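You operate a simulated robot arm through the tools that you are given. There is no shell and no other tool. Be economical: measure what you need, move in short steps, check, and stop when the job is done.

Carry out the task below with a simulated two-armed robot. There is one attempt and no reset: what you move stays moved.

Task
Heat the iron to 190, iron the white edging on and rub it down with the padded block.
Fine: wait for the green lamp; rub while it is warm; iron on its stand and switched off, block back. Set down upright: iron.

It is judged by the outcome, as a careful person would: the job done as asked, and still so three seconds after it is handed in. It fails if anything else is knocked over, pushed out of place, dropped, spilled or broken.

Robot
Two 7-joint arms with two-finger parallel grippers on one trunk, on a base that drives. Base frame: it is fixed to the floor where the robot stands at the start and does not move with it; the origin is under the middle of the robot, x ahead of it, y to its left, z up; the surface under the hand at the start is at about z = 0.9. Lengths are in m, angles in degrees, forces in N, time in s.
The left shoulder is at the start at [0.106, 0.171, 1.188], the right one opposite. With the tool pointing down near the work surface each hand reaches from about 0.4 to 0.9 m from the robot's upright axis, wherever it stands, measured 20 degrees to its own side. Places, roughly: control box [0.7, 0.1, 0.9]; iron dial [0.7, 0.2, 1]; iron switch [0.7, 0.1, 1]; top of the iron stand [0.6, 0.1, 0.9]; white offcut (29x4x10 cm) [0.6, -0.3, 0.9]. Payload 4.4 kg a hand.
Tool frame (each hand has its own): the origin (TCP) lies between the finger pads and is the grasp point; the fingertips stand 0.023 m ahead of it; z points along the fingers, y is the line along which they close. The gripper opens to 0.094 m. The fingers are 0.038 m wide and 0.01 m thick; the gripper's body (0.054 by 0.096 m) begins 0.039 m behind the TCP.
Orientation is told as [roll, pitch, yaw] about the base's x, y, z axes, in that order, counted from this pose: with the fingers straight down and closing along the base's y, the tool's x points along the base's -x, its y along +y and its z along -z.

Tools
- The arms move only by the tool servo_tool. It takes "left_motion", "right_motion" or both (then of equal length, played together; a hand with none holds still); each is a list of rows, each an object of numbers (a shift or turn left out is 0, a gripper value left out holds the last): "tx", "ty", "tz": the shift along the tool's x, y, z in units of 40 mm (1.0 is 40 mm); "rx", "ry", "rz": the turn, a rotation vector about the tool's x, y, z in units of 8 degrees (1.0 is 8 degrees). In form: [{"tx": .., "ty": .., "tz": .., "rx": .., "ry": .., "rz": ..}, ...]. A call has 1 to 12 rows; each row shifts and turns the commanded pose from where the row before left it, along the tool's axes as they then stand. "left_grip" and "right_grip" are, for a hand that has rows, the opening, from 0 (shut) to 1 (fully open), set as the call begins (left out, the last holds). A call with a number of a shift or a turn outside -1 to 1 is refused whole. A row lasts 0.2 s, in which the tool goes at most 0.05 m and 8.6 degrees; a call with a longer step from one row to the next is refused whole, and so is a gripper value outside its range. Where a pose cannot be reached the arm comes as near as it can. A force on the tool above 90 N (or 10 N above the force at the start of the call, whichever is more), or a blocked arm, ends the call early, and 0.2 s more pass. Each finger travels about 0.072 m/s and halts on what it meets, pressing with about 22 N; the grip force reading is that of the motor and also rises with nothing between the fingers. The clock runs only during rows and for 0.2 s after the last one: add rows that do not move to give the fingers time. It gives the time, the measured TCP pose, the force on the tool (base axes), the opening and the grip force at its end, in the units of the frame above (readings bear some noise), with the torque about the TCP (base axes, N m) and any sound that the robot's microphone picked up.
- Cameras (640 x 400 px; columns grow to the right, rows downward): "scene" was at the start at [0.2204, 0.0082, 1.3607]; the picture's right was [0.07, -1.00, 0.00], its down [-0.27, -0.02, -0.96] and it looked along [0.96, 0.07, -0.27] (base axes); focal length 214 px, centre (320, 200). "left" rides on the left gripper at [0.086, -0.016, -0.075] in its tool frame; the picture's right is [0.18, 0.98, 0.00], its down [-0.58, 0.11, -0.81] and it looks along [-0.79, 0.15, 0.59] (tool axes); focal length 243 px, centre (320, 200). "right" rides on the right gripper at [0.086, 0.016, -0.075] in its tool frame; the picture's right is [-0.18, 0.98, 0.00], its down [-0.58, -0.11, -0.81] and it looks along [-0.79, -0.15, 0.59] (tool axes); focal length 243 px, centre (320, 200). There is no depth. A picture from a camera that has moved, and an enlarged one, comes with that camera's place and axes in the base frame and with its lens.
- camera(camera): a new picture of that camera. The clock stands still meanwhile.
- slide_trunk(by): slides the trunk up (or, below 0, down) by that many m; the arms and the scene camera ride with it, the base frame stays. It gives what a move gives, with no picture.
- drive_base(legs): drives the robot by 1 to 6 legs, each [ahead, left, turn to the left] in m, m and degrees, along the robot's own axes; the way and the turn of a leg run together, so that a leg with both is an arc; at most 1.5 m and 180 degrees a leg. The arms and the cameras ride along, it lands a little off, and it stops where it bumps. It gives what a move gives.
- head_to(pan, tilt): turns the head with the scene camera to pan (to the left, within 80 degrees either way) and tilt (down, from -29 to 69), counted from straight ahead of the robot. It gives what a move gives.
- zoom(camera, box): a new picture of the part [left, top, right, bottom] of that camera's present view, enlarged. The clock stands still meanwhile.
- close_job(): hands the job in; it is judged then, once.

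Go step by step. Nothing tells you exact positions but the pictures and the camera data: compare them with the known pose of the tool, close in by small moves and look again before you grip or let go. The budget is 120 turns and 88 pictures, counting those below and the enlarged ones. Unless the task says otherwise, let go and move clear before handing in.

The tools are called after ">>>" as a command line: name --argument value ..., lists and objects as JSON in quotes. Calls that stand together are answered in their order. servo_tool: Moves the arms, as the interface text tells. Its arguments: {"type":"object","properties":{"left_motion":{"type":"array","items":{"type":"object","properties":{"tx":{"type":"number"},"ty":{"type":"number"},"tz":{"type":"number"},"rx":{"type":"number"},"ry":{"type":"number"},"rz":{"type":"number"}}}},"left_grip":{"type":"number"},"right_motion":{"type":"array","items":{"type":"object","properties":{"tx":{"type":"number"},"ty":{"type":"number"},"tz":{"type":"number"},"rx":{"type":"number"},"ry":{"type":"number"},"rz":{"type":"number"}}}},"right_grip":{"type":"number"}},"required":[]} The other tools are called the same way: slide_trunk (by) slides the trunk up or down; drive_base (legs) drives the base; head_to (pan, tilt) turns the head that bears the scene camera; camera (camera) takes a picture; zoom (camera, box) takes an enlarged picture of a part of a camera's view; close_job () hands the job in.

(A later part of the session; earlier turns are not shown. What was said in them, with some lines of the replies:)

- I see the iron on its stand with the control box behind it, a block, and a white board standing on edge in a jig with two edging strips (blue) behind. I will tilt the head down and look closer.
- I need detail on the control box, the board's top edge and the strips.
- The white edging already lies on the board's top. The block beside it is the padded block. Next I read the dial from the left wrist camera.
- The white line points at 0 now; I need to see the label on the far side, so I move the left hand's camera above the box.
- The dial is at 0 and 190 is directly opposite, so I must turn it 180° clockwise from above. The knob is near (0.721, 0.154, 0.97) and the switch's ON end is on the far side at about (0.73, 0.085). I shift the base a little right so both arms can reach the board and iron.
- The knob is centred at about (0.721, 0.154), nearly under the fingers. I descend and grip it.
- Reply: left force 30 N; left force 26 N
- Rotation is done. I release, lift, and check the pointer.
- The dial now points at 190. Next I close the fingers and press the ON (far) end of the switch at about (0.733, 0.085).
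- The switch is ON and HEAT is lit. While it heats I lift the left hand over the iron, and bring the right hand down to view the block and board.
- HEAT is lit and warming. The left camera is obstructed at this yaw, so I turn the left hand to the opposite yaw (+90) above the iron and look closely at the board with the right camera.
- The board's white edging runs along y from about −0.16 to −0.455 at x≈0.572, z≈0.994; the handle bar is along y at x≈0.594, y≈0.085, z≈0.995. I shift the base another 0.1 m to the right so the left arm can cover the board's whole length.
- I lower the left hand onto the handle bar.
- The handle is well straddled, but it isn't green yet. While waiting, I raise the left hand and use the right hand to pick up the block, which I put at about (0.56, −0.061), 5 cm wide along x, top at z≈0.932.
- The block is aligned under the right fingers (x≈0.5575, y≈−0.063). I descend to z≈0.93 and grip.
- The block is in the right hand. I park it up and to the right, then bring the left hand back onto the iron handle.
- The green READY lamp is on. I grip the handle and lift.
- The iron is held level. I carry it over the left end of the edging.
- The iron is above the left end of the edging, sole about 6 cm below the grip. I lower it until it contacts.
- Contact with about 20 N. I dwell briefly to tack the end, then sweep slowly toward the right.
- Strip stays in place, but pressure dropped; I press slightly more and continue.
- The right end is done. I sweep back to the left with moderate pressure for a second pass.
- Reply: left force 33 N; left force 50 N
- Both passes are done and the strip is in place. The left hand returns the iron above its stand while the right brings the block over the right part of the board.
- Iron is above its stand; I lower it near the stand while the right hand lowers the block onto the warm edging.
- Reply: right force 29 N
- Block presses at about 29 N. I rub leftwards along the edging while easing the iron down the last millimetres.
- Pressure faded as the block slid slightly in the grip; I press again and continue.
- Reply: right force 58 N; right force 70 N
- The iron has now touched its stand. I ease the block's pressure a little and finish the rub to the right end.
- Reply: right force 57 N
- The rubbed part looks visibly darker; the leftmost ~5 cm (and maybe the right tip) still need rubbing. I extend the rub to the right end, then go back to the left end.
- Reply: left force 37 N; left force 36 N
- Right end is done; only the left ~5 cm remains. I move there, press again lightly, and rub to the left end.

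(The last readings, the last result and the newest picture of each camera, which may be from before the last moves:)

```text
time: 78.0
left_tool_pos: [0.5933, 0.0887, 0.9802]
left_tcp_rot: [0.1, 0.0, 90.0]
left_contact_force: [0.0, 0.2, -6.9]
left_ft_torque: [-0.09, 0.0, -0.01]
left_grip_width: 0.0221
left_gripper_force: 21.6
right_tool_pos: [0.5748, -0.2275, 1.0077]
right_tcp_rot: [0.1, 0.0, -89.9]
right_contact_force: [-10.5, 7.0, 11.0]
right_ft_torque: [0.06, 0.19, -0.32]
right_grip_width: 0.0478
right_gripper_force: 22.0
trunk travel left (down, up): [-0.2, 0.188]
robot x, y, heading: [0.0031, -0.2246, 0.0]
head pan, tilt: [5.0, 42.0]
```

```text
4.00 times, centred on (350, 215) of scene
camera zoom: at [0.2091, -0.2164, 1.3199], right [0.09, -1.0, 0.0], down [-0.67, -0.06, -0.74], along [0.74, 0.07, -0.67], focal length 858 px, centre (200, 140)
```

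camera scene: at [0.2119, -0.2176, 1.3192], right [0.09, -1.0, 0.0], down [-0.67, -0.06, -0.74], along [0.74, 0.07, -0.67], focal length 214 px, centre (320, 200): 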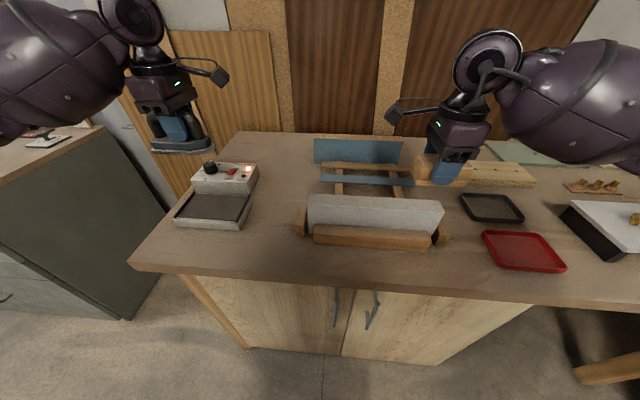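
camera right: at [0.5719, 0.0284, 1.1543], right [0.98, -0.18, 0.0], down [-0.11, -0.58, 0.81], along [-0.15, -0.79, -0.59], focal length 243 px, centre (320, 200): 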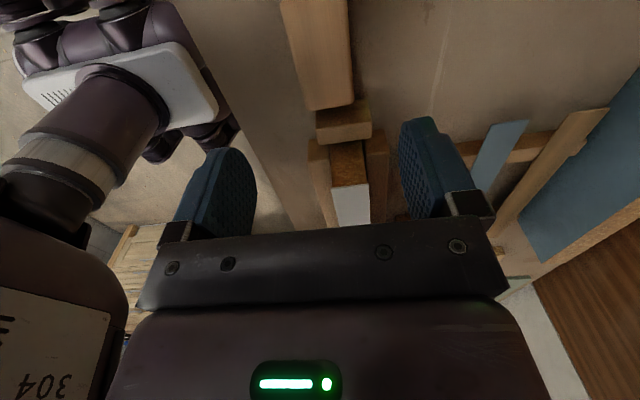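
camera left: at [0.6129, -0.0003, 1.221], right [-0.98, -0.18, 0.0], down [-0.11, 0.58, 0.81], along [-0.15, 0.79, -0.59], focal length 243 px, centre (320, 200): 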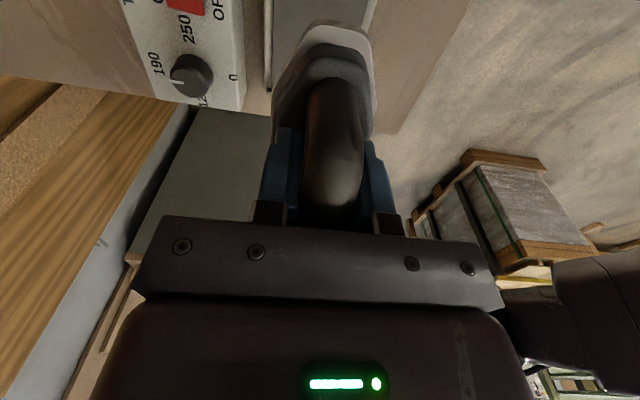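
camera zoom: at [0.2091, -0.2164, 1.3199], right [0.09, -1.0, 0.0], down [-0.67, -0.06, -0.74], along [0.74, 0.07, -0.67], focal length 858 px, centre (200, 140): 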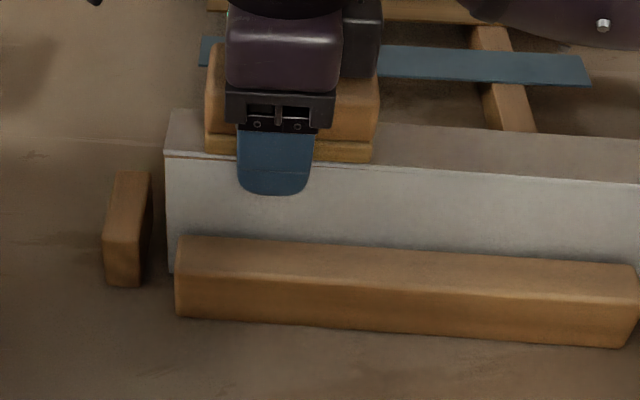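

The left end is now rubbed too, but the board slid a little right in its jig. I lift the block and check.

>>> servo_tool --right_motion '[{"tz": -0.3}, {"tz": -0.8}, {"tz": -0.9}, {"tz": -0.8}]'

>>> zoom --camera "scene" --box '[290, 130, 470, 260]'

>>> camera --camera "right"

```text
time: 79.0
left_tool_pos: [0.5943, 0.0879, 0.9785]
left_tcp_rot: [0.1, -0.1, 90.1]
left_contact_force: [1.1, 0.5, -6.3]
left_ft_torque: [-0.05, -0.02, 0.0]
left_grip_width: 0.0218
left_gripper_force: 22.1
right_tool_pos: [0.577, -0.2277, 1.1164]
right_tcp_rot: [-0.1, 0.0, -89.8]
right_contact_force: [0.8, -0.1, -0.6]
right_ft_torque: [0.0, -0.02, -0.01]
right_grip_width: 0.0478
right_gripper_force: 21.8
trunk travel left (down, up): [-0.2, 0.188]
robot x, y, heading: [0.003, -0.2258, -0.1]
head pan, tilt: [5.0, 42.0]
```

```text
3.08 times, centred on (380, 195) of scene
camera zoom: at [0.2105, -0.2169, 1.3196], right [0.09, -1.0, 0.0], down [-0.67, -0.06, -0.74], along [0.74, 0.07, -0.67], focal length 660 px, centre (135, 215)
```

zoom: 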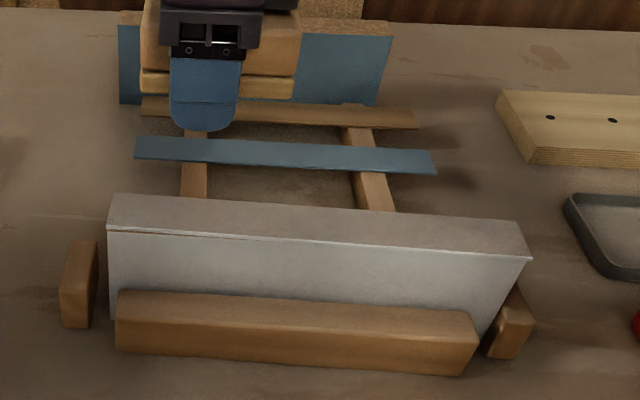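

```text
26 pictures are left
camera right: at [0.5915, -0.1414, 1.1897], right [0.98, -0.18, 0.0], down [-0.11, -0.58, 0.81], along [-0.15, -0.79, -0.59], focal length 243 px, centre (320, 200)
```

right: 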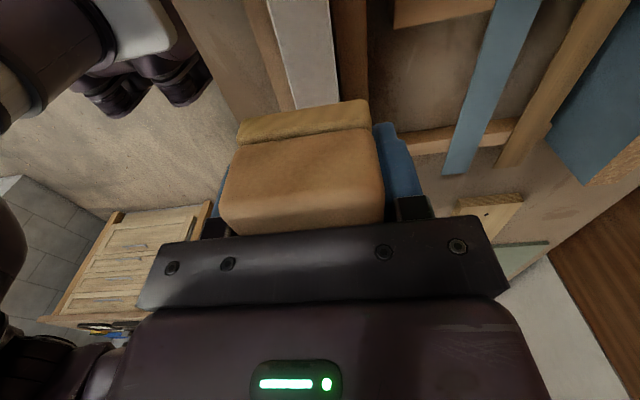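

The whole edging is now uniformly rubbed. Next: seat the iron and release it (right hand holds still).

>>> servo_tool --left_motion '[{"tz": 0.04}, {"tz": 0.04}, {}]'

>>> zoom --camera "scene" --box '[150, 130, 290, 240]'

```text
time: 79.8
left_tool_pos: [0.5948, 0.0876, 0.9787]
left_tcp_rot: [-0.4, -0.1, 90.3]
left_contact_force: [3.6, 4.9, 19.9]
left_ft_torque: [-0.27, 0.61, -0.09]
left_grip_width: 0.022
left_gripper_force: 22.5
right_tool_pos: [0.5745, -0.2286, 1.1173]
right_tcp_rot: [0.1, 0.0, -89.9]
right_contact_force: [-0.3, 0.6, -1.1]
right_ft_torque: [0.05, 0.03, -0.01]
right_grip_width: 0.0479
right_gripper_force: 21.7
trunk travel left (down, up): [-0.2, 0.188]
robot x, y, heading: [-0.002, -0.2258, -0.0]
head pan, tilt: [5.0, 42.0]
```

```text
3.64 times, centred on (220, 185) of scene
camera zoom: at [0.2091, -0.2175, 1.3203], right [0.09, -1.0, 0.0], down [-0.67, -0.06, -0.74], along [0.74, 0.07, -0.67], focal length 780 px, centre (684, 254)
```

zoom: 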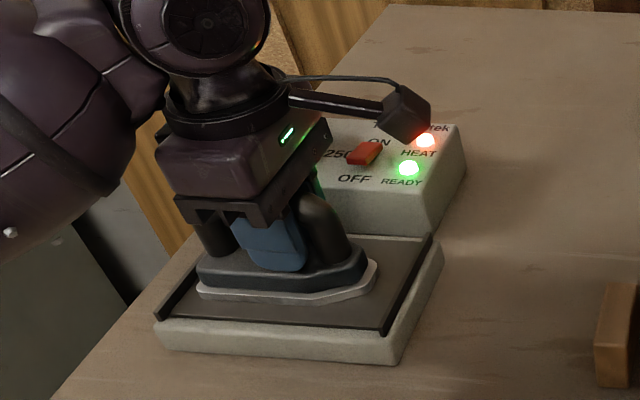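

The iron sits flat between the rails. I open the fingers and lift straight off.

>>> servo_tool --left_motion '[{"tz": -0.05}, {}, {}, {}, {}, {"tz": -0.4}, {"tz": -0.8}, {"tz": -0.9}, {"tz": -0.9}, {"tz": -0.7}]' --left_grip 0.8

>>> servo_tool --left_motion '[{"ty": -0.9}, {"ty": -0.9}, {"ty": -0.85}, {}]' --left_grip 0

>>> camera --camera "left"

>>> zoom --camera "scene" --box '[150, 130, 290, 240]'

```text
time: 82.0
left_tool_pos: [0.5955, 0.085, 1.1254]
left_tcp_rot: [0.0, 0.0, 90.2]
left_contact_force: [-0.5, -0.1, 0.7]
left_ft_torque: [0.02, -0.04, 0.0]
left_grip_width: 0.0751
left_gripper_force: 0.0
right_tool_pos: [0.5764, -0.228, 1.1162]
right_tcp_rot: [0.0, 0.0, -89.9]
right_contact_force: [-1.1, 0.2, -0.6]
right_ft_torque: [-0.01, 0.02, -0.01]
right_grip_width: 0.0479
right_gripper_force: 22.1
trunk travel left (down, up): [-0.2, 0.188]
robot x, y, heading: [-0.0009, -0.2266, 0.4]
head pan, tilt: [5.0, 42.0]
```

```text
time: 83.0
left_tool_pos: [0.7022, 0.0871, 1.1255]
left_tcp_rot: [0.0, 0.0, 90.2]
left_contact_force: [0.6, 0.0, 0.8]
left_ft_torque: [0.02, -0.03, -0.01]
left_grip_width: 0.0
left_gripper_force: 22.1
right_tool_pos: [0.5744, -0.2285, 1.1159]
right_tcp_rot: [-0.1, 0.0, -90.0]
right_contact_force: [0.5, -0.1, -1.5]
right_ft_torque: [0.0, -0.05, 0.02]
right_grip_width: 0.0475
right_gripper_force: 22.8
trunk travel left (down, up): [-0.2, 0.188]
robot x, y, heading: [0.0017, -0.2285, -0.0]
head pan, tilt: [5.0, 42.0]
```

```text
24 pictures are left
camera left: at [0.7201, 0.0012, 1.1996], right [-0.98, -0.19, 0.0], down [-0.11, 0.58, 0.81], along [-0.15, 0.79, -0.59], focal length 243 px, centre (320, 200)
```

left: 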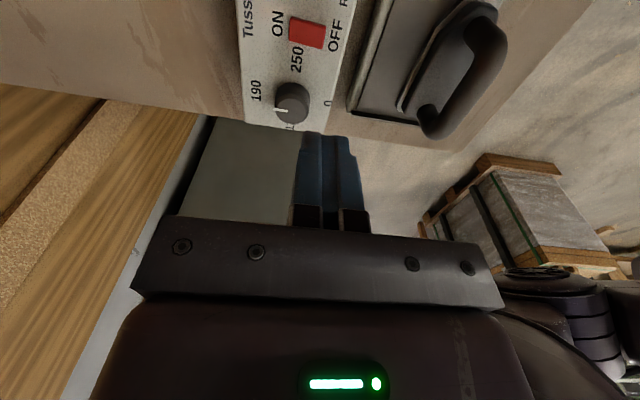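

```text
3.64 times, centred on (220, 185) of scene
camera zoom: at [0.21, -0.217, 1.3198], right [0.09, -1.0, 0.0], down [-0.67, -0.06, -0.74], along [0.74, 0.07, -0.67], focal length 780 px, centre (684, 254)
```

zoom: 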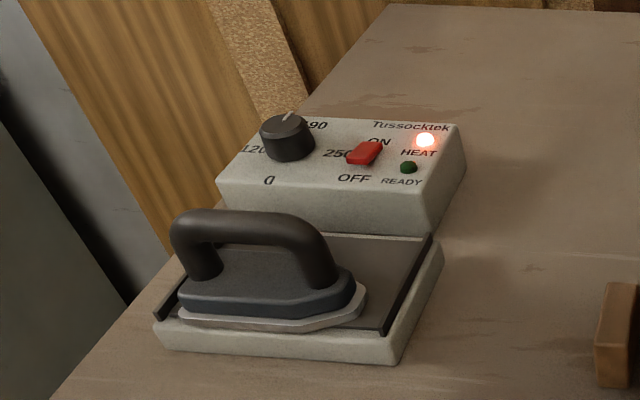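

The iron sits on its stand but shifted and turned slightly as I let go; I'll correct that afterwards. First I press OFF.

>>> servo_tool --left_motion '[{"ty": 0.15, "tz": 0.8}, {"tz": 0.9}, {"tz": 0.9}, {"tz": 0.6}, {"tz": 0.2}, {"tz": 0.1}, {"tz": 0.08}]'

>>> zoom --camera "scene" --box '[150, 130, 290, 240]'

```text
time: 84.6
left_tool_pos: [0.6953, 0.0876, 0.9826]
left_tcp_rot: [0.0, 0.0, 90.0]
left_contact_force: [0.3, 1.1, -0.4]
left_ft_torque: [0.0, -0.01, -0.01]
left_grip_width: 0.0
left_gripper_force: 21.9
right_tool_pos: [0.5752, -0.2282, 1.1158]
right_tcp_rot: [-0.1, 0.1, -90.0]
right_contact_force: [0.5, 1.0, -1.5]
right_ft_torque: [0.02, 0.02, 0.01]
right_grip_width: 0.0477
right_gripper_force: 22.0
trunk travel left (down, up): [-0.2, 0.188]
robot x, y, heading: [0.0001, -0.2282, 0.2]
head pan, tilt: [5.0, 42.0]
```

```text
3.64 times, centred on (220, 185) of scene
camera zoom: at [0.2108, -0.2173, 1.3196], right [0.09, -1.0, 0.0], down [-0.67, -0.06, -0.74], along [0.74, 0.07, -0.67], focal length 780 px, centre (684, 254)
```

zoom: 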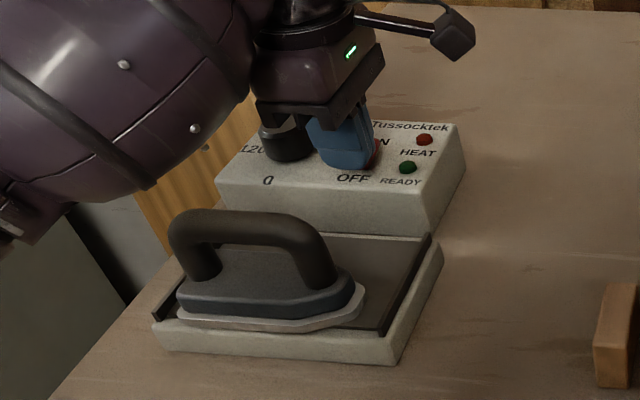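

The HEAT lamp is out: it's switched off. I lift, move back above the iron and look at how it sits.

>>> servo_tool --left_motion '[{"tz": -0.8}, {"tz": -0.9}, {"tz": -0.9}, {"tz": -0.9}, {"ty": 0.9}, {"ty": 0.9}, {"ty": 0.9}, {}]' --left_grip 0.8

>>> camera --camera "left"

>>> zoom --camera "scene" --box '[170, 160, 270, 235]'

```text
time: 86.4
left_tool_pos: [0.5874, 0.0852, 1.1242]
left_tcp_rot: [0.1, 0.0, 90.1]
left_contact_force: [0.2, 0.4, -0.1]
left_ft_torque: [0.02, 0.01, 0.01]
left_grip_width: 0.0752
left_gripper_force: 0.1
right_tool_pos: [0.576, -0.2278, 1.1158]
right_tcp_rot: [-0.1, -0.1, -89.9]
right_contact_force: [1.1, 0.8, -1.1]
right_ft_torque: [0.0, 0.02, 0.03]
right_grip_width: 0.0478
right_gripper_force: 22.3
trunk travel left (down, up): [-0.2, 0.188]
robot x, y, heading: [-0.0041, -0.2243, -0.1]
head pan, tilt: [5.0, 42.0]
```

```text
21 pictures are left
camera left: at [0.605, -0.0017, 1.1987], right [-0.98, -0.19, 0.0], down [-0.11, 0.58, 0.81], along [-0.15, 0.79, -0.59], focal length 243 px, centre (320, 200)
```

left: 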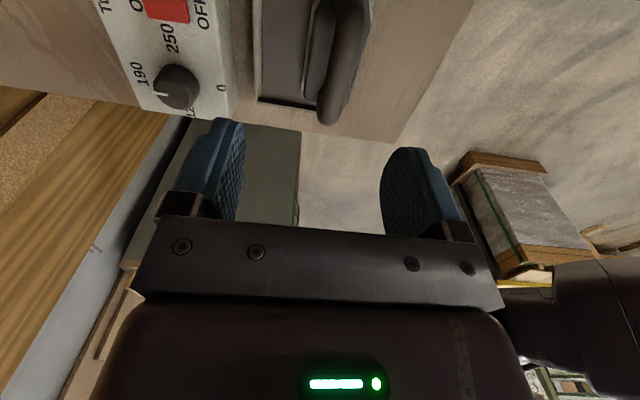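

```text
5.33 times, centred on (220, 198) of scene
camera zoom: at [0.2112, -0.2176, 1.3194], right [0.09, -1.0, 0.0], down [-0.67, -0.06, -0.74], along [0.74, 0.07, -0.67], focal length 1144 px, centre (853, 213)
```

zoom: 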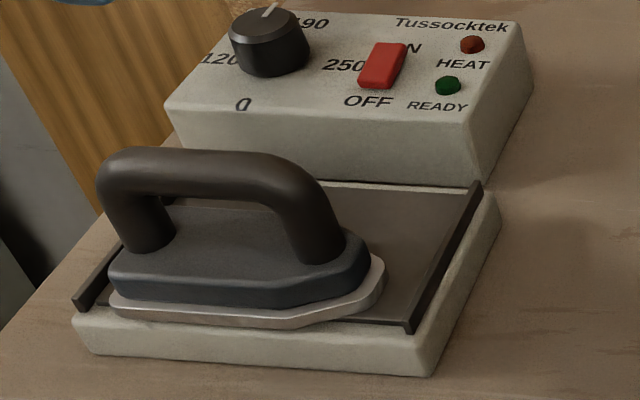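

The iron was dragged ~2.5 cm forward because the fingertips had slid down onto its body. I regrip it higher and recentre it.

>>> servo_tool --left_motion '[{"ty": 0.4, "tx": -0.15, "tz": 0.3}, {"tz": 0.8}, {"tz": 0.8}, {"tz": 0.8}, {"tz": 0.45}, {}]'

>>> camera --camera "left"

```text
time: 87.8
left_tool_pos: [0.5704, 0.0914, 0.9982]
left_tcp_rot: [-0.1, 0.1, 90.2]
left_contact_force: [0.4, 0.2, 0.9]
left_ft_torque: [0.02, 0.0, -0.01]
left_grip_width: 0.0753
left_gripper_force: 0.0
right_tool_pos: [0.5751, -0.2293, 1.1167]
right_tcp_rot: [0.0, 0.0, -90.0]
right_contact_force: [0.4, -0.3, -0.3]
right_ft_torque: [0.01, -0.01, -0.02]
right_grip_width: 0.0482
right_gripper_force: 22.2
trunk travel left (down, up): [-0.2, 0.188]
robot x, y, heading: [0.0014, -0.2256, 0.0]
head pan, tilt: [5.0, 42.0]
```

```text
19 pictures are left
camera left: at [0.5877, 0.0054, 1.0721], right [-0.98, -0.19, 0.0], down [-0.11, 0.58, 0.81], along [-0.15, 0.79, -0.59], focal length 243 px, centre (320, 200)
```

left: 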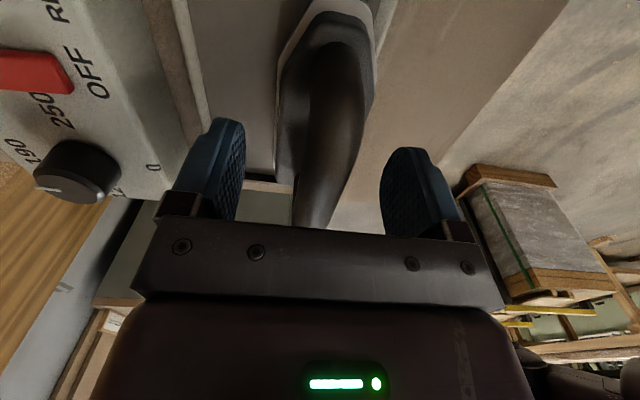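

>>> servo_tool --left_motion '[{}, {}, {}, {}, {"tz": -0.35}, {"tz": -0.4}, {"ty": -0.33}, {"ty": -0.33}, {}, {"tz": 0.35}, {"tz": 0.3}, {}]' --left_grip 0

>>> servo_tool --left_motion '[{"tz": 0.05}, {"tz": 0.03}, {}]'

>>> zoom --camera "scene" --box '[170, 160, 270, 235]'

```text
time: 90.4
left_tool_pos: [0.5976, 0.0943, 1.0001]
left_tcp_rot: [0.0, 0.0, 90.1]
left_contact_force: [0.0, 0.0, -6.3]
left_ft_torque: [-0.06, -0.01, 0.02]
left_grip_width: 0.0218
left_gripper_force: 22.2
right_tool_pos: [0.5761, -0.2277, 1.115]
right_tcp_rot: [-0.1, -0.1, -89.9]
right_contact_force: [-0.4, 0.4, -0.8]
right_ft_torque: [0.01, 0.0, -0.01]
right_grip_width: 0.048
right_gripper_force: 22.2
trunk travel left (down, up): [-0.2, 0.188]
robot x, y, heading: [0.0005, -0.2249, -0.1]
head pan, tilt: [5.0, 42.0]
```

```text
time: 91.2
left_tool_pos: [0.5974, 0.0958, 0.9989]
left_tcp_rot: [0.0, 0.0, 90.1]
left_contact_force: [0.5, 1.7, -1.0]
left_ft_torque: [0.24, 0.04, -0.02]
left_grip_width: 0.0218
left_gripper_force: 21.9
right_tool_pos: [0.5764, -0.2279, 1.1176]
right_tcp_rot: [0.0, 0.0, -89.9]
right_contact_force: [-0.3, 0.3, -1.4]
right_ft_torque: [-0.01, 0.01, 0.01]
right_grip_width: 0.0475
right_gripper_force: 21.9
trunk travel left (down, up): [-0.2, 0.188]
robot x, y, heading: [-0.002, -0.2253, 0.3]
head pan, tilt: [5.0, 42.0]
```

```text
5.33 times, centred on (220, 198) of scene
camera zoom: at [0.2105, -0.2172, 1.3198], right [0.09, -1.0, 0.0], down [-0.67, -0.06, -0.74], along [0.74, 0.07, -0.67], focal length 1144 px, centre (853, 213)
```

zoom: 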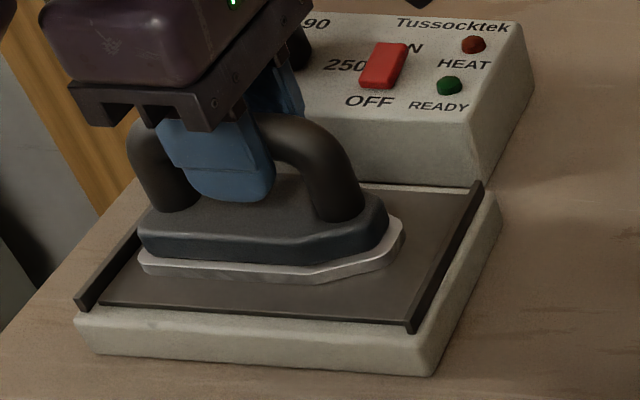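

Iron is centred and resting with almost no load. I release and lift clear.

>>> servo_tool --left_motion '[{}, {}, {}, {}, {"tz": -0.4}, {"tz": -0.8}, {"tz": -0.9}, {"tz": -0.9}, {"tx": -0.9}, {"tx": -0.9}, {"tx": -0.5}]' --left_grip 0.8

>>> zoom --camera "scene" --box '[170, 130, 470, 260]'

```text
time: 93.6
left_tool_pos: [0.5989, 0.188, 1.1153]
left_tcp_rot: [0.0, -0.1, 90.2]
left_contact_force: [0.2, -0.4, -0.2]
left_ft_torque: [-0.02, -0.02, 0.0]
left_grip_width: 0.0753
left_gripper_force: 0.0
right_tool_pos: [0.5766, -0.2287, 1.1155]
right_tcp_rot: [0.0, 0.0, -90.0]
right_contact_force: [0.4, -0.2, -1.1]
right_ft_torque: [0.01, 0.0, 0.04]
right_grip_width: 0.0477
right_gripper_force: 21.7
trunk travel left (down, up): [-0.2, 0.188]
robot x, y, heading: [0.0002, -0.2273, -0.1]
head pan, tilt: [5.0, 42.0]
```

```text
2.13 times, centred on (320, 195) of scene
camera zoom: at [0.2105, -0.217, 1.3197], right [0.09, -1.0, 0.0], down [-0.67, -0.06, -0.74], along [0.74, 0.07, -0.67], focal length 458 px, centre (320, 211)
```

zoom: 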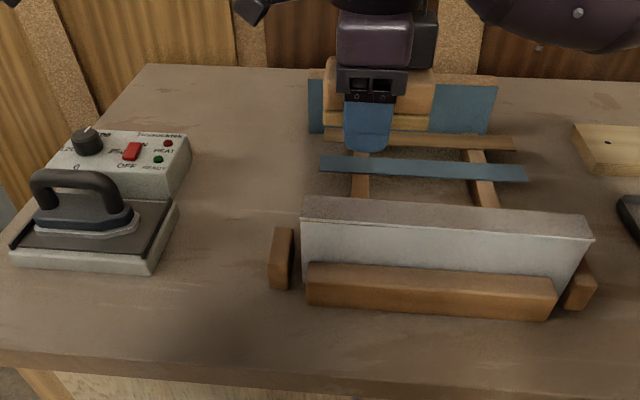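

The iron is back in place. The block has slid up in the right grip, so I rest it on the board and regrip it higher before returning it.

>>> servo_tool --right_motion '[{"tx": -0.65, "ty": -0.1}, {"tz": 0.8}, {"tz": 0.8}, {"tz": 0.6}, {"tz": 0.3}, {"tz": 0.06}]'

>>> zoom --camera "scene" --box '[290, 160, 430, 250]'

```text
time: 95.0
left_tool_pos: [0.5991, 0.1872, 1.1171]
left_tcp_rot: [0.0, 0.0, 90.2]
left_contact_force: [0.4, 0.9, 0.7]
left_ft_torque: [0.0, 0.01, -0.01]
left_grip_width: 0.0752
left_gripper_force: 0.1
right_tool_pos: [0.5699, -0.2531, 1.0149]
right_tcp_rot: [0.0, 0.0, -89.8]
right_contact_force: [-0.2, 0.1, -0.6]
right_ft_torque: [0.03, -0.02, 0.02]
right_grip_width: 0.0479
right_gripper_force: 22.3
trunk travel left (down, up): [-0.2, 0.188]
robot x, y, heading: [-0.0001, -0.2275, -0.1]
head pan, tilt: [5.0, 42.0]
```

```text
4.44 times, centred on (360, 205) of scene
camera zoom: at [0.2105, -0.2174, 1.3197], right [0.09, -1.0, 0.0], down [-0.67, -0.06, -0.74], along [0.74, 0.07, -0.67], focal length 953 px, centre (142, 178)
```

zoom: 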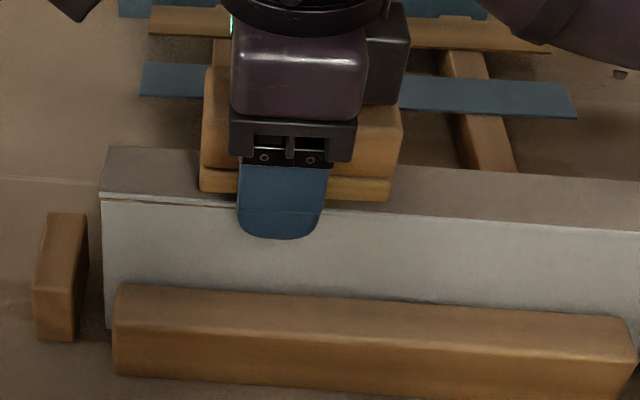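

>>> servo_tool --right_motion '[{"tz": 0.06}, {"tz": 0.05}]'

```text
time: 95.6
left_tool_pos: [0.5986, 0.1885, 1.1164]
left_tcp_rot: [0.0, 0.0, 90.1]
left_contact_force: [0.3, 0.4, 0.5]
left_ft_torque: [-0.01, 0.0, -0.03]
left_grip_width: 0.0752
left_gripper_force: 0.0
right_tool_pos: [0.5709, -0.2542, 1.0118]
right_tcp_rot: [0.0, 0.0, -89.9]
right_contact_force: [0.8, -0.2, -1.4]
right_ft_torque: [0.0, -0.01, -0.01]
right_grip_width: 0.0481
right_gripper_force: 22.1
trunk travel left (down, up): [-0.2, 0.188]
robot x, y, heading: [0.0003, -0.2277, -0.1]
head pan, tilt: [5.0, 42.0]
```

>>> servo_tool --right_motion '[{"tz": 0.05}, {"tz": 0.04}]'

```text
time: 96.2
left_tool_pos: [0.5986, 0.1875, 1.1165]
left_tcp_rot: [-0.1, 0.0, 90.0]
left_contact_force: [-0.2, 0.3, 0.1]
left_ft_torque: [0.03, 0.0, 0.03]
left_grip_width: 0.0756
left_gripper_force: 0.0
right_tool_pos: [0.5705, -0.2531, 1.0089]
right_tcp_rot: [0.0, 0.0, -89.8]
right_contact_force: [0.4, -0.6, 0.3]
right_ft_torque: [-0.01, -0.04, 0.01]
right_grip_width: 0.0477
right_gripper_force: 21.6
trunk travel left (down, up): [-0.2, 0.188]
robot x, y, heading: [-0.0007, -0.2261, 0.2]
head pan, tilt: [5.0, 42.0]
```

>>> servo_tool --right_motion '[{"tz": 0.03}]'

>>> servo_tool --right_motion '[{}, {}, {"tz": -0.3}, {"tz": -0.35}, {}]' --right_grip 0.66

>>> zoom --camera "scene" --box '[290, 160, 430, 250]'

```text
time: 96.6
left_tool_pos: [0.5989, 0.1885, 1.1177]
left_tcp_rot: [-0.1, 0.1, 90.1]
left_contact_force: [0.4, 0.6, -1.0]
left_ft_torque: [0.01, 0.03, 0.03]
left_grip_width: 0.0752
left_gripper_force: 0.1
right_tool_pos: [0.5692, -0.2544, 1.0076]
right_tcp_rot: [0.0, 0.1, -89.8]
right_contact_force: [-1.3, 1.8, 6.7]
right_ft_torque: [-0.14, -0.04, -0.02]
right_grip_width: 0.048
right_gripper_force: 21.8
trunk travel left (down, up): [-0.2, 0.188]
robot x, y, heading: [-0.0003, -0.2254, 0.1]
head pan, tilt: [5.0, 42.0]
```

```text
time: 97.8
left_tool_pos: [0.5992, 0.1875, 1.1155]
left_tcp_rot: [0.1, 0.0, 90.2]
left_contact_force: [-0.5, -1.4, 0.2]
left_ft_torque: [-0.01, -0.01, -0.02]
left_grip_width: 0.0752
left_gripper_force: 0.1
right_tool_pos: [0.57, -0.2549, 1.0321]
right_tcp_rot: [-0.1, 0.1, -89.9]
right_contact_force: [-0.5, 0.4, -0.3]
right_ft_torque: [0.01, 0.03, 0.0]
right_grip_width: 0.0619
right_gripper_force: 0.0
trunk travel left (down, up): [-0.2, 0.188]
robot x, y, heading: [0.0033, -0.2279, 0.1]
head pan, tilt: [5.0, 42.0]
```

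```text
4.44 times, centred on (360, 205) of scene
camera zoom: at [0.2107, -0.2174, 1.3196], right [0.09, -1.0, 0.0], down [-0.67, -0.06, -0.74], along [0.74, 0.07, -0.67], focal length 953 px, centre (142, 178)
```

zoom: 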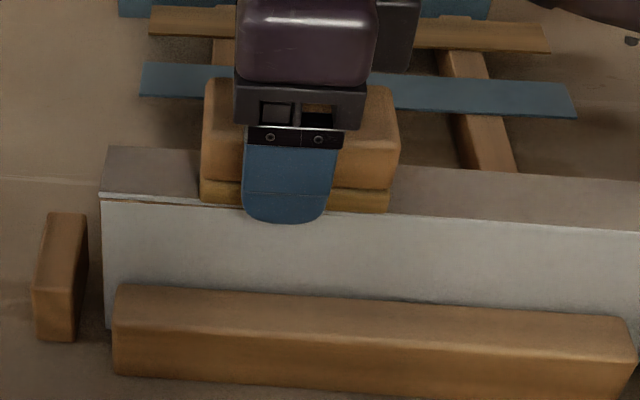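

>>> servo_tool --right_motion '[{"tz": -0.1}, {}, {}, {}, {"tz": -0.5}, {"tz": -0.8}, {"tz": -0.5}, {"tx": 1, "ty": -0.15}, {"tx": 1, "ty": -0.15}, {"tx": 1}, {"tx": 1}, {"tx": 0.8}]' --right_grip 0.3

>>> camera --camera "scene"

```text
time: 100.4
left_tool_pos: [0.5991, 0.1872, 1.116]
left_tcp_rot: [-0.1, 0.1, 90.1]
left_contact_force: [-0.1, -0.2, 0.2]
left_ft_torque: [-0.05, -0.02, 0.02]
left_grip_width: 0.0751
left_gripper_force: 0.0
right_tool_pos: [0.5604, -0.0663, 1.1062]
right_tcp_rot: [-0.1, 0.0, -89.9]
right_contact_force: [0.1, 0.8, -1.2]
right_ft_torque: [-0.02, -0.02, 0.0]
right_grip_width: 0.048
right_gripper_force: 21.6
trunk travel left (down, up): [-0.2, 0.188]
robot x, y, heading: [-0.0004, -0.2249, 0.0]
head pan, tilt: [5.0, 42.0]
```

```text
14 pictures are left
camera scene: at [0.2103, -0.2166, 1.3197], right [0.09, -1.0, 0.0], down [-0.67, -0.06, -0.74], along [0.74, 0.07, -0.67], focal length 214 px, centre (320, 200)
```

scene: 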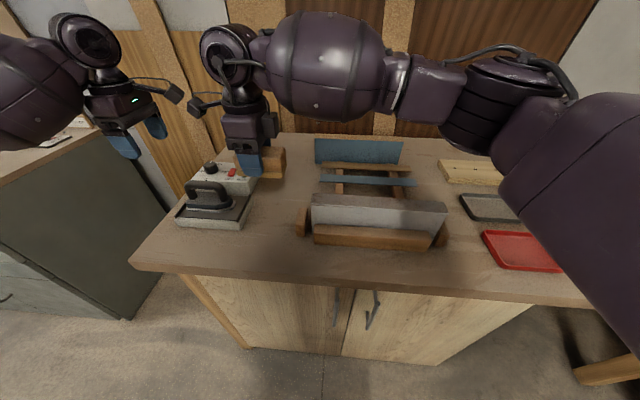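

I lower the block back to its original spot.

>>> servo_tool --right_motion '[{"tz": 0.9, "tx": 0.06, "ty": -0.05}, {"tz": 0.9}, {"tz": 0.9}, {"tz": 0.9}, {"tz": 0.4}, {"tz": 0.2}, {}]'

>>> zoom --camera "scene" --box '[190, 150, 350, 250]'

```text
time: 102.0
left_tool_pos: [0.5981, 0.1869, 1.1166]
left_tcp_rot: [0.1, -0.1, 90.1]
left_contact_force: [-0.4, 0.1, -0.5]
left_ft_torque: [-0.02, -0.02, 0.0]
left_grip_width: 0.0753
left_gripper_force: 0.1
right_tool_pos: [0.5546, -0.0626, 0.941]
right_tcp_rot: [0.0, 0.0, -89.9]
right_contact_force: [0.4, 0.2, -1.1]
right_ft_torque: [0.0, 0.0, 0.0]
right_grip_width: 0.0479
right_gripper_force: 21.9
trunk travel left (down, up): [-0.2, 0.188]
robot x, y, heading: [-0.002, -0.2271, 0.3]
head pan, tilt: [5.0, 42.0]
```

```text
4.00 times, centred on (270, 200) of scene
camera zoom: at [0.2104, -0.2174, 1.3197], right [0.09, -1.0, 0.0], down [-0.67, -0.06, -0.74], along [0.74, 0.07, -0.67], focal length 858 px, centre (520, 200)
```

zoom: 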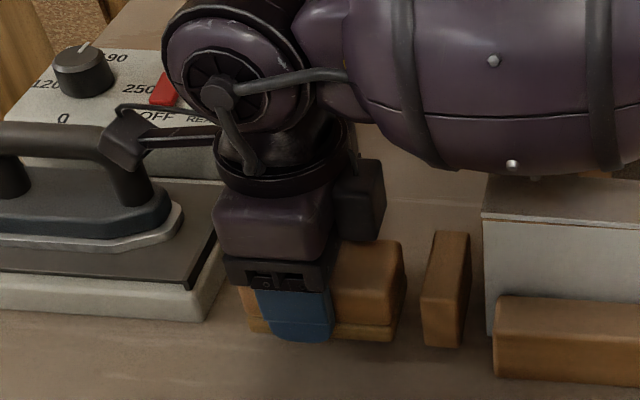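

>>> servo_tool --right_motion '[{"tz": 0.08, "ty": 0.05}, {"tz": 0.06}, {"tz": 0.04}]'

```text
time: 102.8
left_tool_pos: [0.5988, 0.1874, 1.1165]
left_tcp_rot: [0.1, -0.1, 90.1]
left_contact_force: [0.0, -0.5, 0.5]
left_ft_torque: [0.02, 0.05, 0.0]
left_grip_width: 0.0754
left_gripper_force: 0.0
right_tool_pos: [0.5583, -0.0606, 0.9319]
right_tcp_rot: [0.0, 0.0, -89.9]
right_contact_force: [-0.4, 0.0, -1.3]
right_ft_torque: [0.02, 0.04, 0.01]
right_grip_width: 0.0478
right_gripper_force: 22.0
trunk travel left (down, up): [-0.2, 0.188]
robot x, y, heading: [-0.0009, -0.2291, 0.0]
head pan, tilt: [5.0, 42.0]
```

>>> servo_tool --right_motion '[{"tz": 0.05}, {"tz": 0.03}]'

```text
time: 103.4
left_tool_pos: [0.5984, 0.1873, 1.1178]
left_tcp_rot: [0.1, 0.0, 90.1]
left_contact_force: [-0.5, 0.2, -0.5]
left_ft_torque: [0.0, 0.01, -0.03]
left_grip_width: 0.0751
left_gripper_force: 0.1
right_tool_pos: [0.558, -0.0608, 0.9303]
right_tcp_rot: [0.0, 0.0, -89.9]
right_contact_force: [-0.2, -0.5, 5.6]
right_ft_torque: [-0.36, 0.08, -0.01]
right_grip_width: 0.0477
right_gripper_force: 21.9
trunk travel left (down, up): [-0.2, 0.188]
robot x, y, heading: [-0.0034, -0.2275, -0.2]
head pan, tilt: [5.0, 42.0]
```

Contact. I release the block and lift away.

>>> servo_tool --right_motion '[{}, {}, {}, {"tz": -0.5}, {"tz": -0.8}, {"tz": -0.9}, {"tz": -0.9}, {"tz": -0.9}, {"tz": -0.9}, {"tx": -1}, {"tx": -1}, {"tx": -1}]' --right_grip 0.8

>>> zoom --camera "scene" --box '[170, 130, 470, 260]'

```text
time: 106.0
left_tool_pos: [0.5992, 0.1851, 1.1168]
left_tcp_rot: [-0.1, -0.1, 90.1]
left_contact_force: [-0.8, -1.0, -0.1]
left_ft_torque: [0.01, 0.02, 0.03]
left_grip_width: 0.0753
left_gripper_force: 0.0
right_tool_pos: [0.5558, -0.1818, 1.1279]
right_tcp_rot: [0.0, 0.1, -89.9]
right_contact_force: [-0.5, 0.4, 0.9]
right_ft_torque: [0.03, 0.0, -0.03]
right_grip_width: 0.0751
right_gripper_force: 0.1
trunk travel left (down, up): [-0.2, 0.188]
robot x, y, heading: [-0.0007, -0.2256, 0.2]
head pan, tilt: [5.0, 42.0]
```

```text
2.13 times, centred on (320, 195) of scene
camera zoom: at [0.2104, -0.219, 1.3197], right [0.09, -1.0, 0.0], down [-0.67, -0.06, -0.74], along [0.74, 0.07, -0.67], focal length 458 px, centre (320, 211)
```

zoom: 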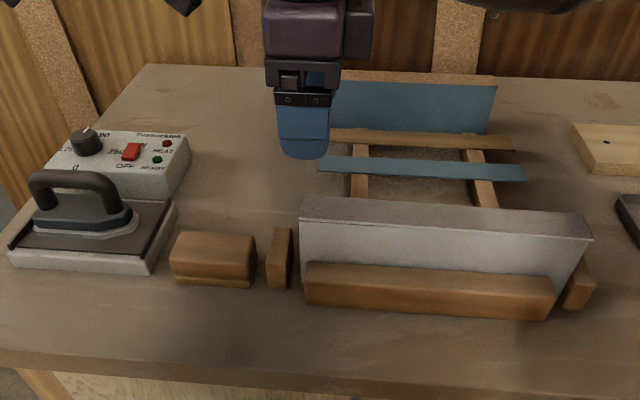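

The block is back, the iron is on its stand and off, and the board is still held in its jig against the right stop. I check the edging and iron closely once more.

>>> servo_tool --right_motion '[{"tz": -0.9, "ty": -0.6}, {"tz": -0.9, "ty": -0.8}, {"tx": -0.8, "ty": -0.8}, {"tx": -0.8, "ty": -0.8}]' --left_motion '[{"tz": -0.9}, {"tz": -0.9}, {}, {}]'

>>> zoom --camera "scene" --box '[290, 175, 460, 255]'

>>> zoom --camera "scene" --box '[160, 150, 300, 250]'

>>> camera --camera "right"

```text
time: 107.0
left_tool_pos: [0.5986, 0.1869, 1.1887]
left_tcp_rot: [-0.1, 0.0, 90.1]
left_contact_force: [-0.9, 0.0, 0.1]
left_ft_torque: [0.02, 0.03, 0.02]
left_grip_width: 0.075
left_gripper_force: 0.1
right_tool_pos: [0.4373, -0.2448, 1.2021]
right_tcp_rot: [-0.1, 0.0, -89.9]
right_contact_force: [-0.6, -0.5, -0.4]
right_ft_torque: [0.01, 0.0, 0.03]
right_grip_width: 0.0754
right_gripper_force: 0.1
trunk travel left (down, up): [-0.2, 0.188]
robot x, y, heading: [0.0034, -0.2277, 0.1]
head pan, tilt: [5.0, 42.0]
```

```text
3.76 times, centred on (375, 215) of scene
camera zoom: at [0.2092, -0.2179, 1.32], right [0.09, -1.0, 0.0], down [-0.67, -0.06, -0.74], along [0.74, 0.07, -0.67], focal length 807 px, centre (113, 144)
```

zoom: 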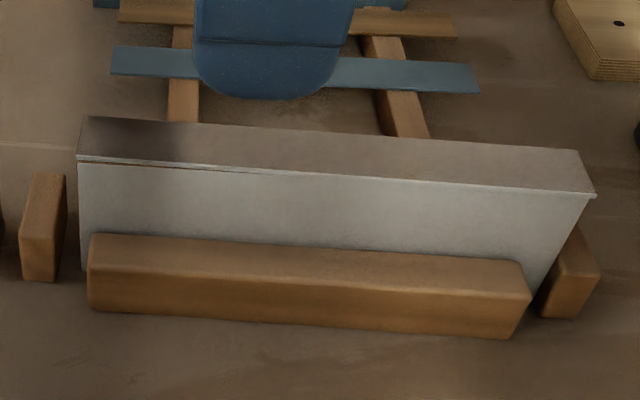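

```text
4.00 times, centred on (230, 200) of scene
camera zoom: at [0.2092, -0.2179, 1.32], right [0.09, -1.0, 0.0], down [-0.67, -0.06, -0.74], along [0.74, 0.07, -0.67], focal length 858 px, centre (680, 200)
```

zoom: 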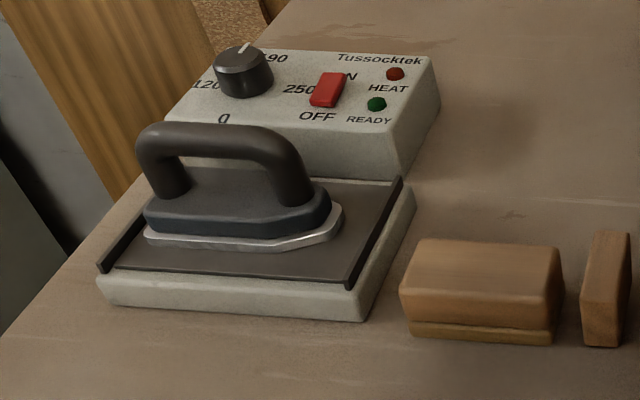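

```text
9 pictures are left
camera right: at [0.4533, -0.1573, 1.2754], right [0.98, -0.18, 0.0], down [-0.11, -0.58, 0.81], along [-0.15, -0.79, -0.59], focal length 243 px, centre (320, 200)
```

right: 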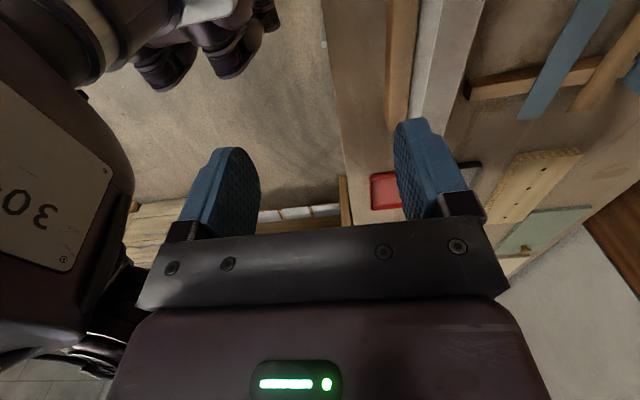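

There seems to be a thin line under the edging at the left end; I look closer.

>>> servo_tool --right_motion '[{"tx": -1}, {"tx": -1}, {"tx": -1}, {"tx": -1}, {"tx": -1}, {"tx": -1}, {"tx": -0.5}]'

>>> zoom --camera "scene" --box '[300, 195, 380, 240]'

>>> zoom --camera "scene" --box '[375, 195, 455, 240]'

```text
time: 108.6
left_tool_pos: [0.5969, 0.1868, 1.1893]
left_tcp_rot: [0.0, 0.0, 90.1]
left_contact_force: [-0.3, -0.2, -0.2]
left_ft_torque: [0.0, 0.0, 0.03]
left_grip_width: 0.0751
left_gripper_force: 0.0
right_tool_pos: [0.4395, -0.5051, 1.2001]
right_tcp_rot: [0.0, 0.0, -89.8]
right_contact_force: [-0.5, 0.6, 0.5]
right_ft_torque: [0.02, 0.0, -0.01]
right_grip_width: 0.0751
right_gripper_force: 0.0
trunk travel left (down, up): [-0.2, 0.188]
robot x, y, heading: [-0.0005, -0.2271, 0.2]
head pan, tilt: [5.0, 42.0]
```

```text
8.00 times, centred on (340, 218) of scene
camera zoom: at [0.2102, -0.2176, 1.3198], right [0.09, -1.0, 0.0], down [-0.67, -0.06, -0.74], along [0.74, 0.07, -0.67], focal length 1716 px, centre (160, 60)
```

zoom: 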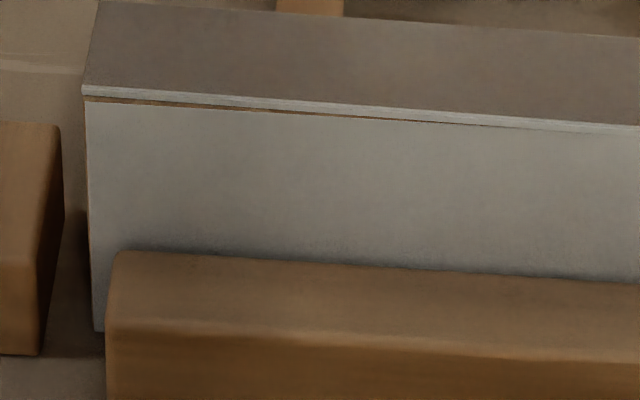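

```text
8.00 times, centred on (415, 218) of scene
camera zoom: at [0.2102, -0.2176, 1.3198], right [0.09, -1.0, 0.0], down [-0.67, -0.06, -0.74], along [0.74, 0.07, -0.67], focal length 1716 px, centre (-440, 60)
```

zoom: 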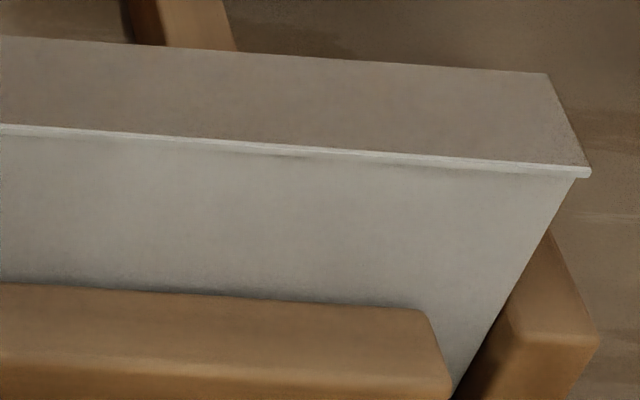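

I bring the right camera near the left end of the board to check whether the strip is lifted or just skewed.

>>> servo_tool --right_motion '[{"tx": 1}, {"tx": 1}, {"tx": 1}, {"tx": 1}, {"tx": 1}, {"tx": 1, "ty": 0.5}, {"tx": 1, "ty": 0.6}, {"tx": 1, "ty": 0.6}, {"tx": 1, "ty": 0.6}, {"tx": 0.3, "ty": 0.6}, {"tz": 0.8}, {"tz": 0.9}]'

>>> zoom --camera "right" --box '[250, 0, 410, 120]'

```text
time: 111.2
left_tool_pos: [0.598, 0.1868, 1.1881]
left_tcp_rot: [0.1, 0.0, 90.2]
left_contact_force: [0.6, -0.2, 0.4]
left_ft_torque: [0.01, 0.0, 0.0]
left_grip_width: 0.0753
left_gripper_force: 0.0
right_tool_pos: [0.5563, -0.133, 1.1282]
right_tcp_rot: [0.0, 0.0, -89.9]
right_contact_force: [-0.4, -0.5, -0.1]
right_ft_torque: [-0.01, 0.03, 0.04]
right_grip_width: 0.0754
right_gripper_force: 0.0
trunk travel left (down, up): [-0.2, 0.188]
robot x, y, heading: [-0.0025, -0.2244, 0.0]
head pan, tilt: [5.0, 42.0]
```

```text
3.33 times, centred on (330, 60) of right
camera zoom: at [0.5732, -0.0452, 1.202], right [0.98, -0.18, 0.0], down [-0.11, -0.58, 0.81], along [-0.15, -0.79, -0.59], focal length 809 px, centre (287, 667)
```

zoom: 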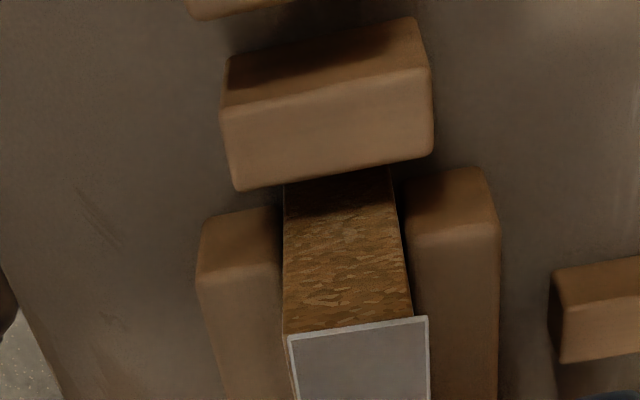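

The strip is down flat and rubbed along its full length; it only sits about 1–2 mm skew at the left end. Everything else is in place, so I move both hands clear.

>>> servo_tool --right_motion '[{"tz": -0.9}, {"tz": -0.9}, {"tz": -0.5, "ty": -0.8}, {"ty": -0.9}, {"ty": -0.9}, {}]'

>>> camera --camera "scene"

```text
time: 112.6
left_tool_pos: [0.5989, 0.188, 1.1872]
left_tcp_rot: [0.0, 0.0, 90.1]
left_contact_force: [0.1, -1.1, 0.0]
left_ft_torque: [0.02, -0.03, 0.02]
left_grip_width: 0.0751
left_gripper_force: 0.1
right_tool_pos: [0.4512, -0.1314, 1.2202]
right_tcp_rot: [-0.1, 0.0, -89.9]
right_contact_force: [-0.7, -0.9, -0.4]
right_ft_torque: [0.04, 0.01, -0.01]
right_grip_width: 0.0752
right_gripper_force: 0.1
trunk travel left (down, up): [-0.2, 0.188]
robot x, y, heading: [-0.0, -0.2239, -0.1]
head pan, tilt: [5.0, 42.0]
```

```text
5 pictures are left
camera scene: at [0.211, -0.2175, 1.3195], right [0.09, -1.0, 0.0], down [-0.67, -0.06, -0.74], along [0.74, 0.07, -0.67], focal length 214 px, centre (320, 200)
```

scene: 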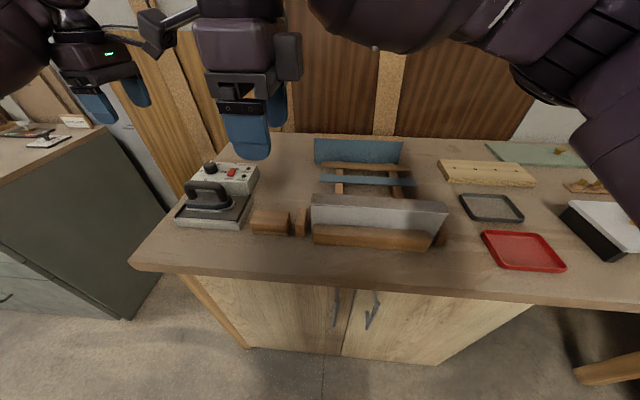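

Everything is at rest and both hands are clear, so I hand the job in.

>>> close_job

```text
The job is handed in.
```

The white edging is ironed on at 190, after the green lamp came on, and rubbed down along its full length. The iron is upright on its stand and switched off, and the block is back in its place.

- **Skew:** the edging sits about 2 mm out of line at its left end, so a thin sliver of the board's raw edge shows there. The fingers probably caught it during the last rub.
- **Board shifted:** that same rub slid the board about 1 cm to the right within its jig, up against the right stop. I left it there.
- **Left end rubbed late:** the last 5 cm or so at the left was rubbed about 15 seconds after the iron left it. I did not test how well it bonded, but it lies flat.
- **Iron re-set:** when I first let go, the iron was dragged about 2.5 cm across its stand, so I picked it up again and recentred it.
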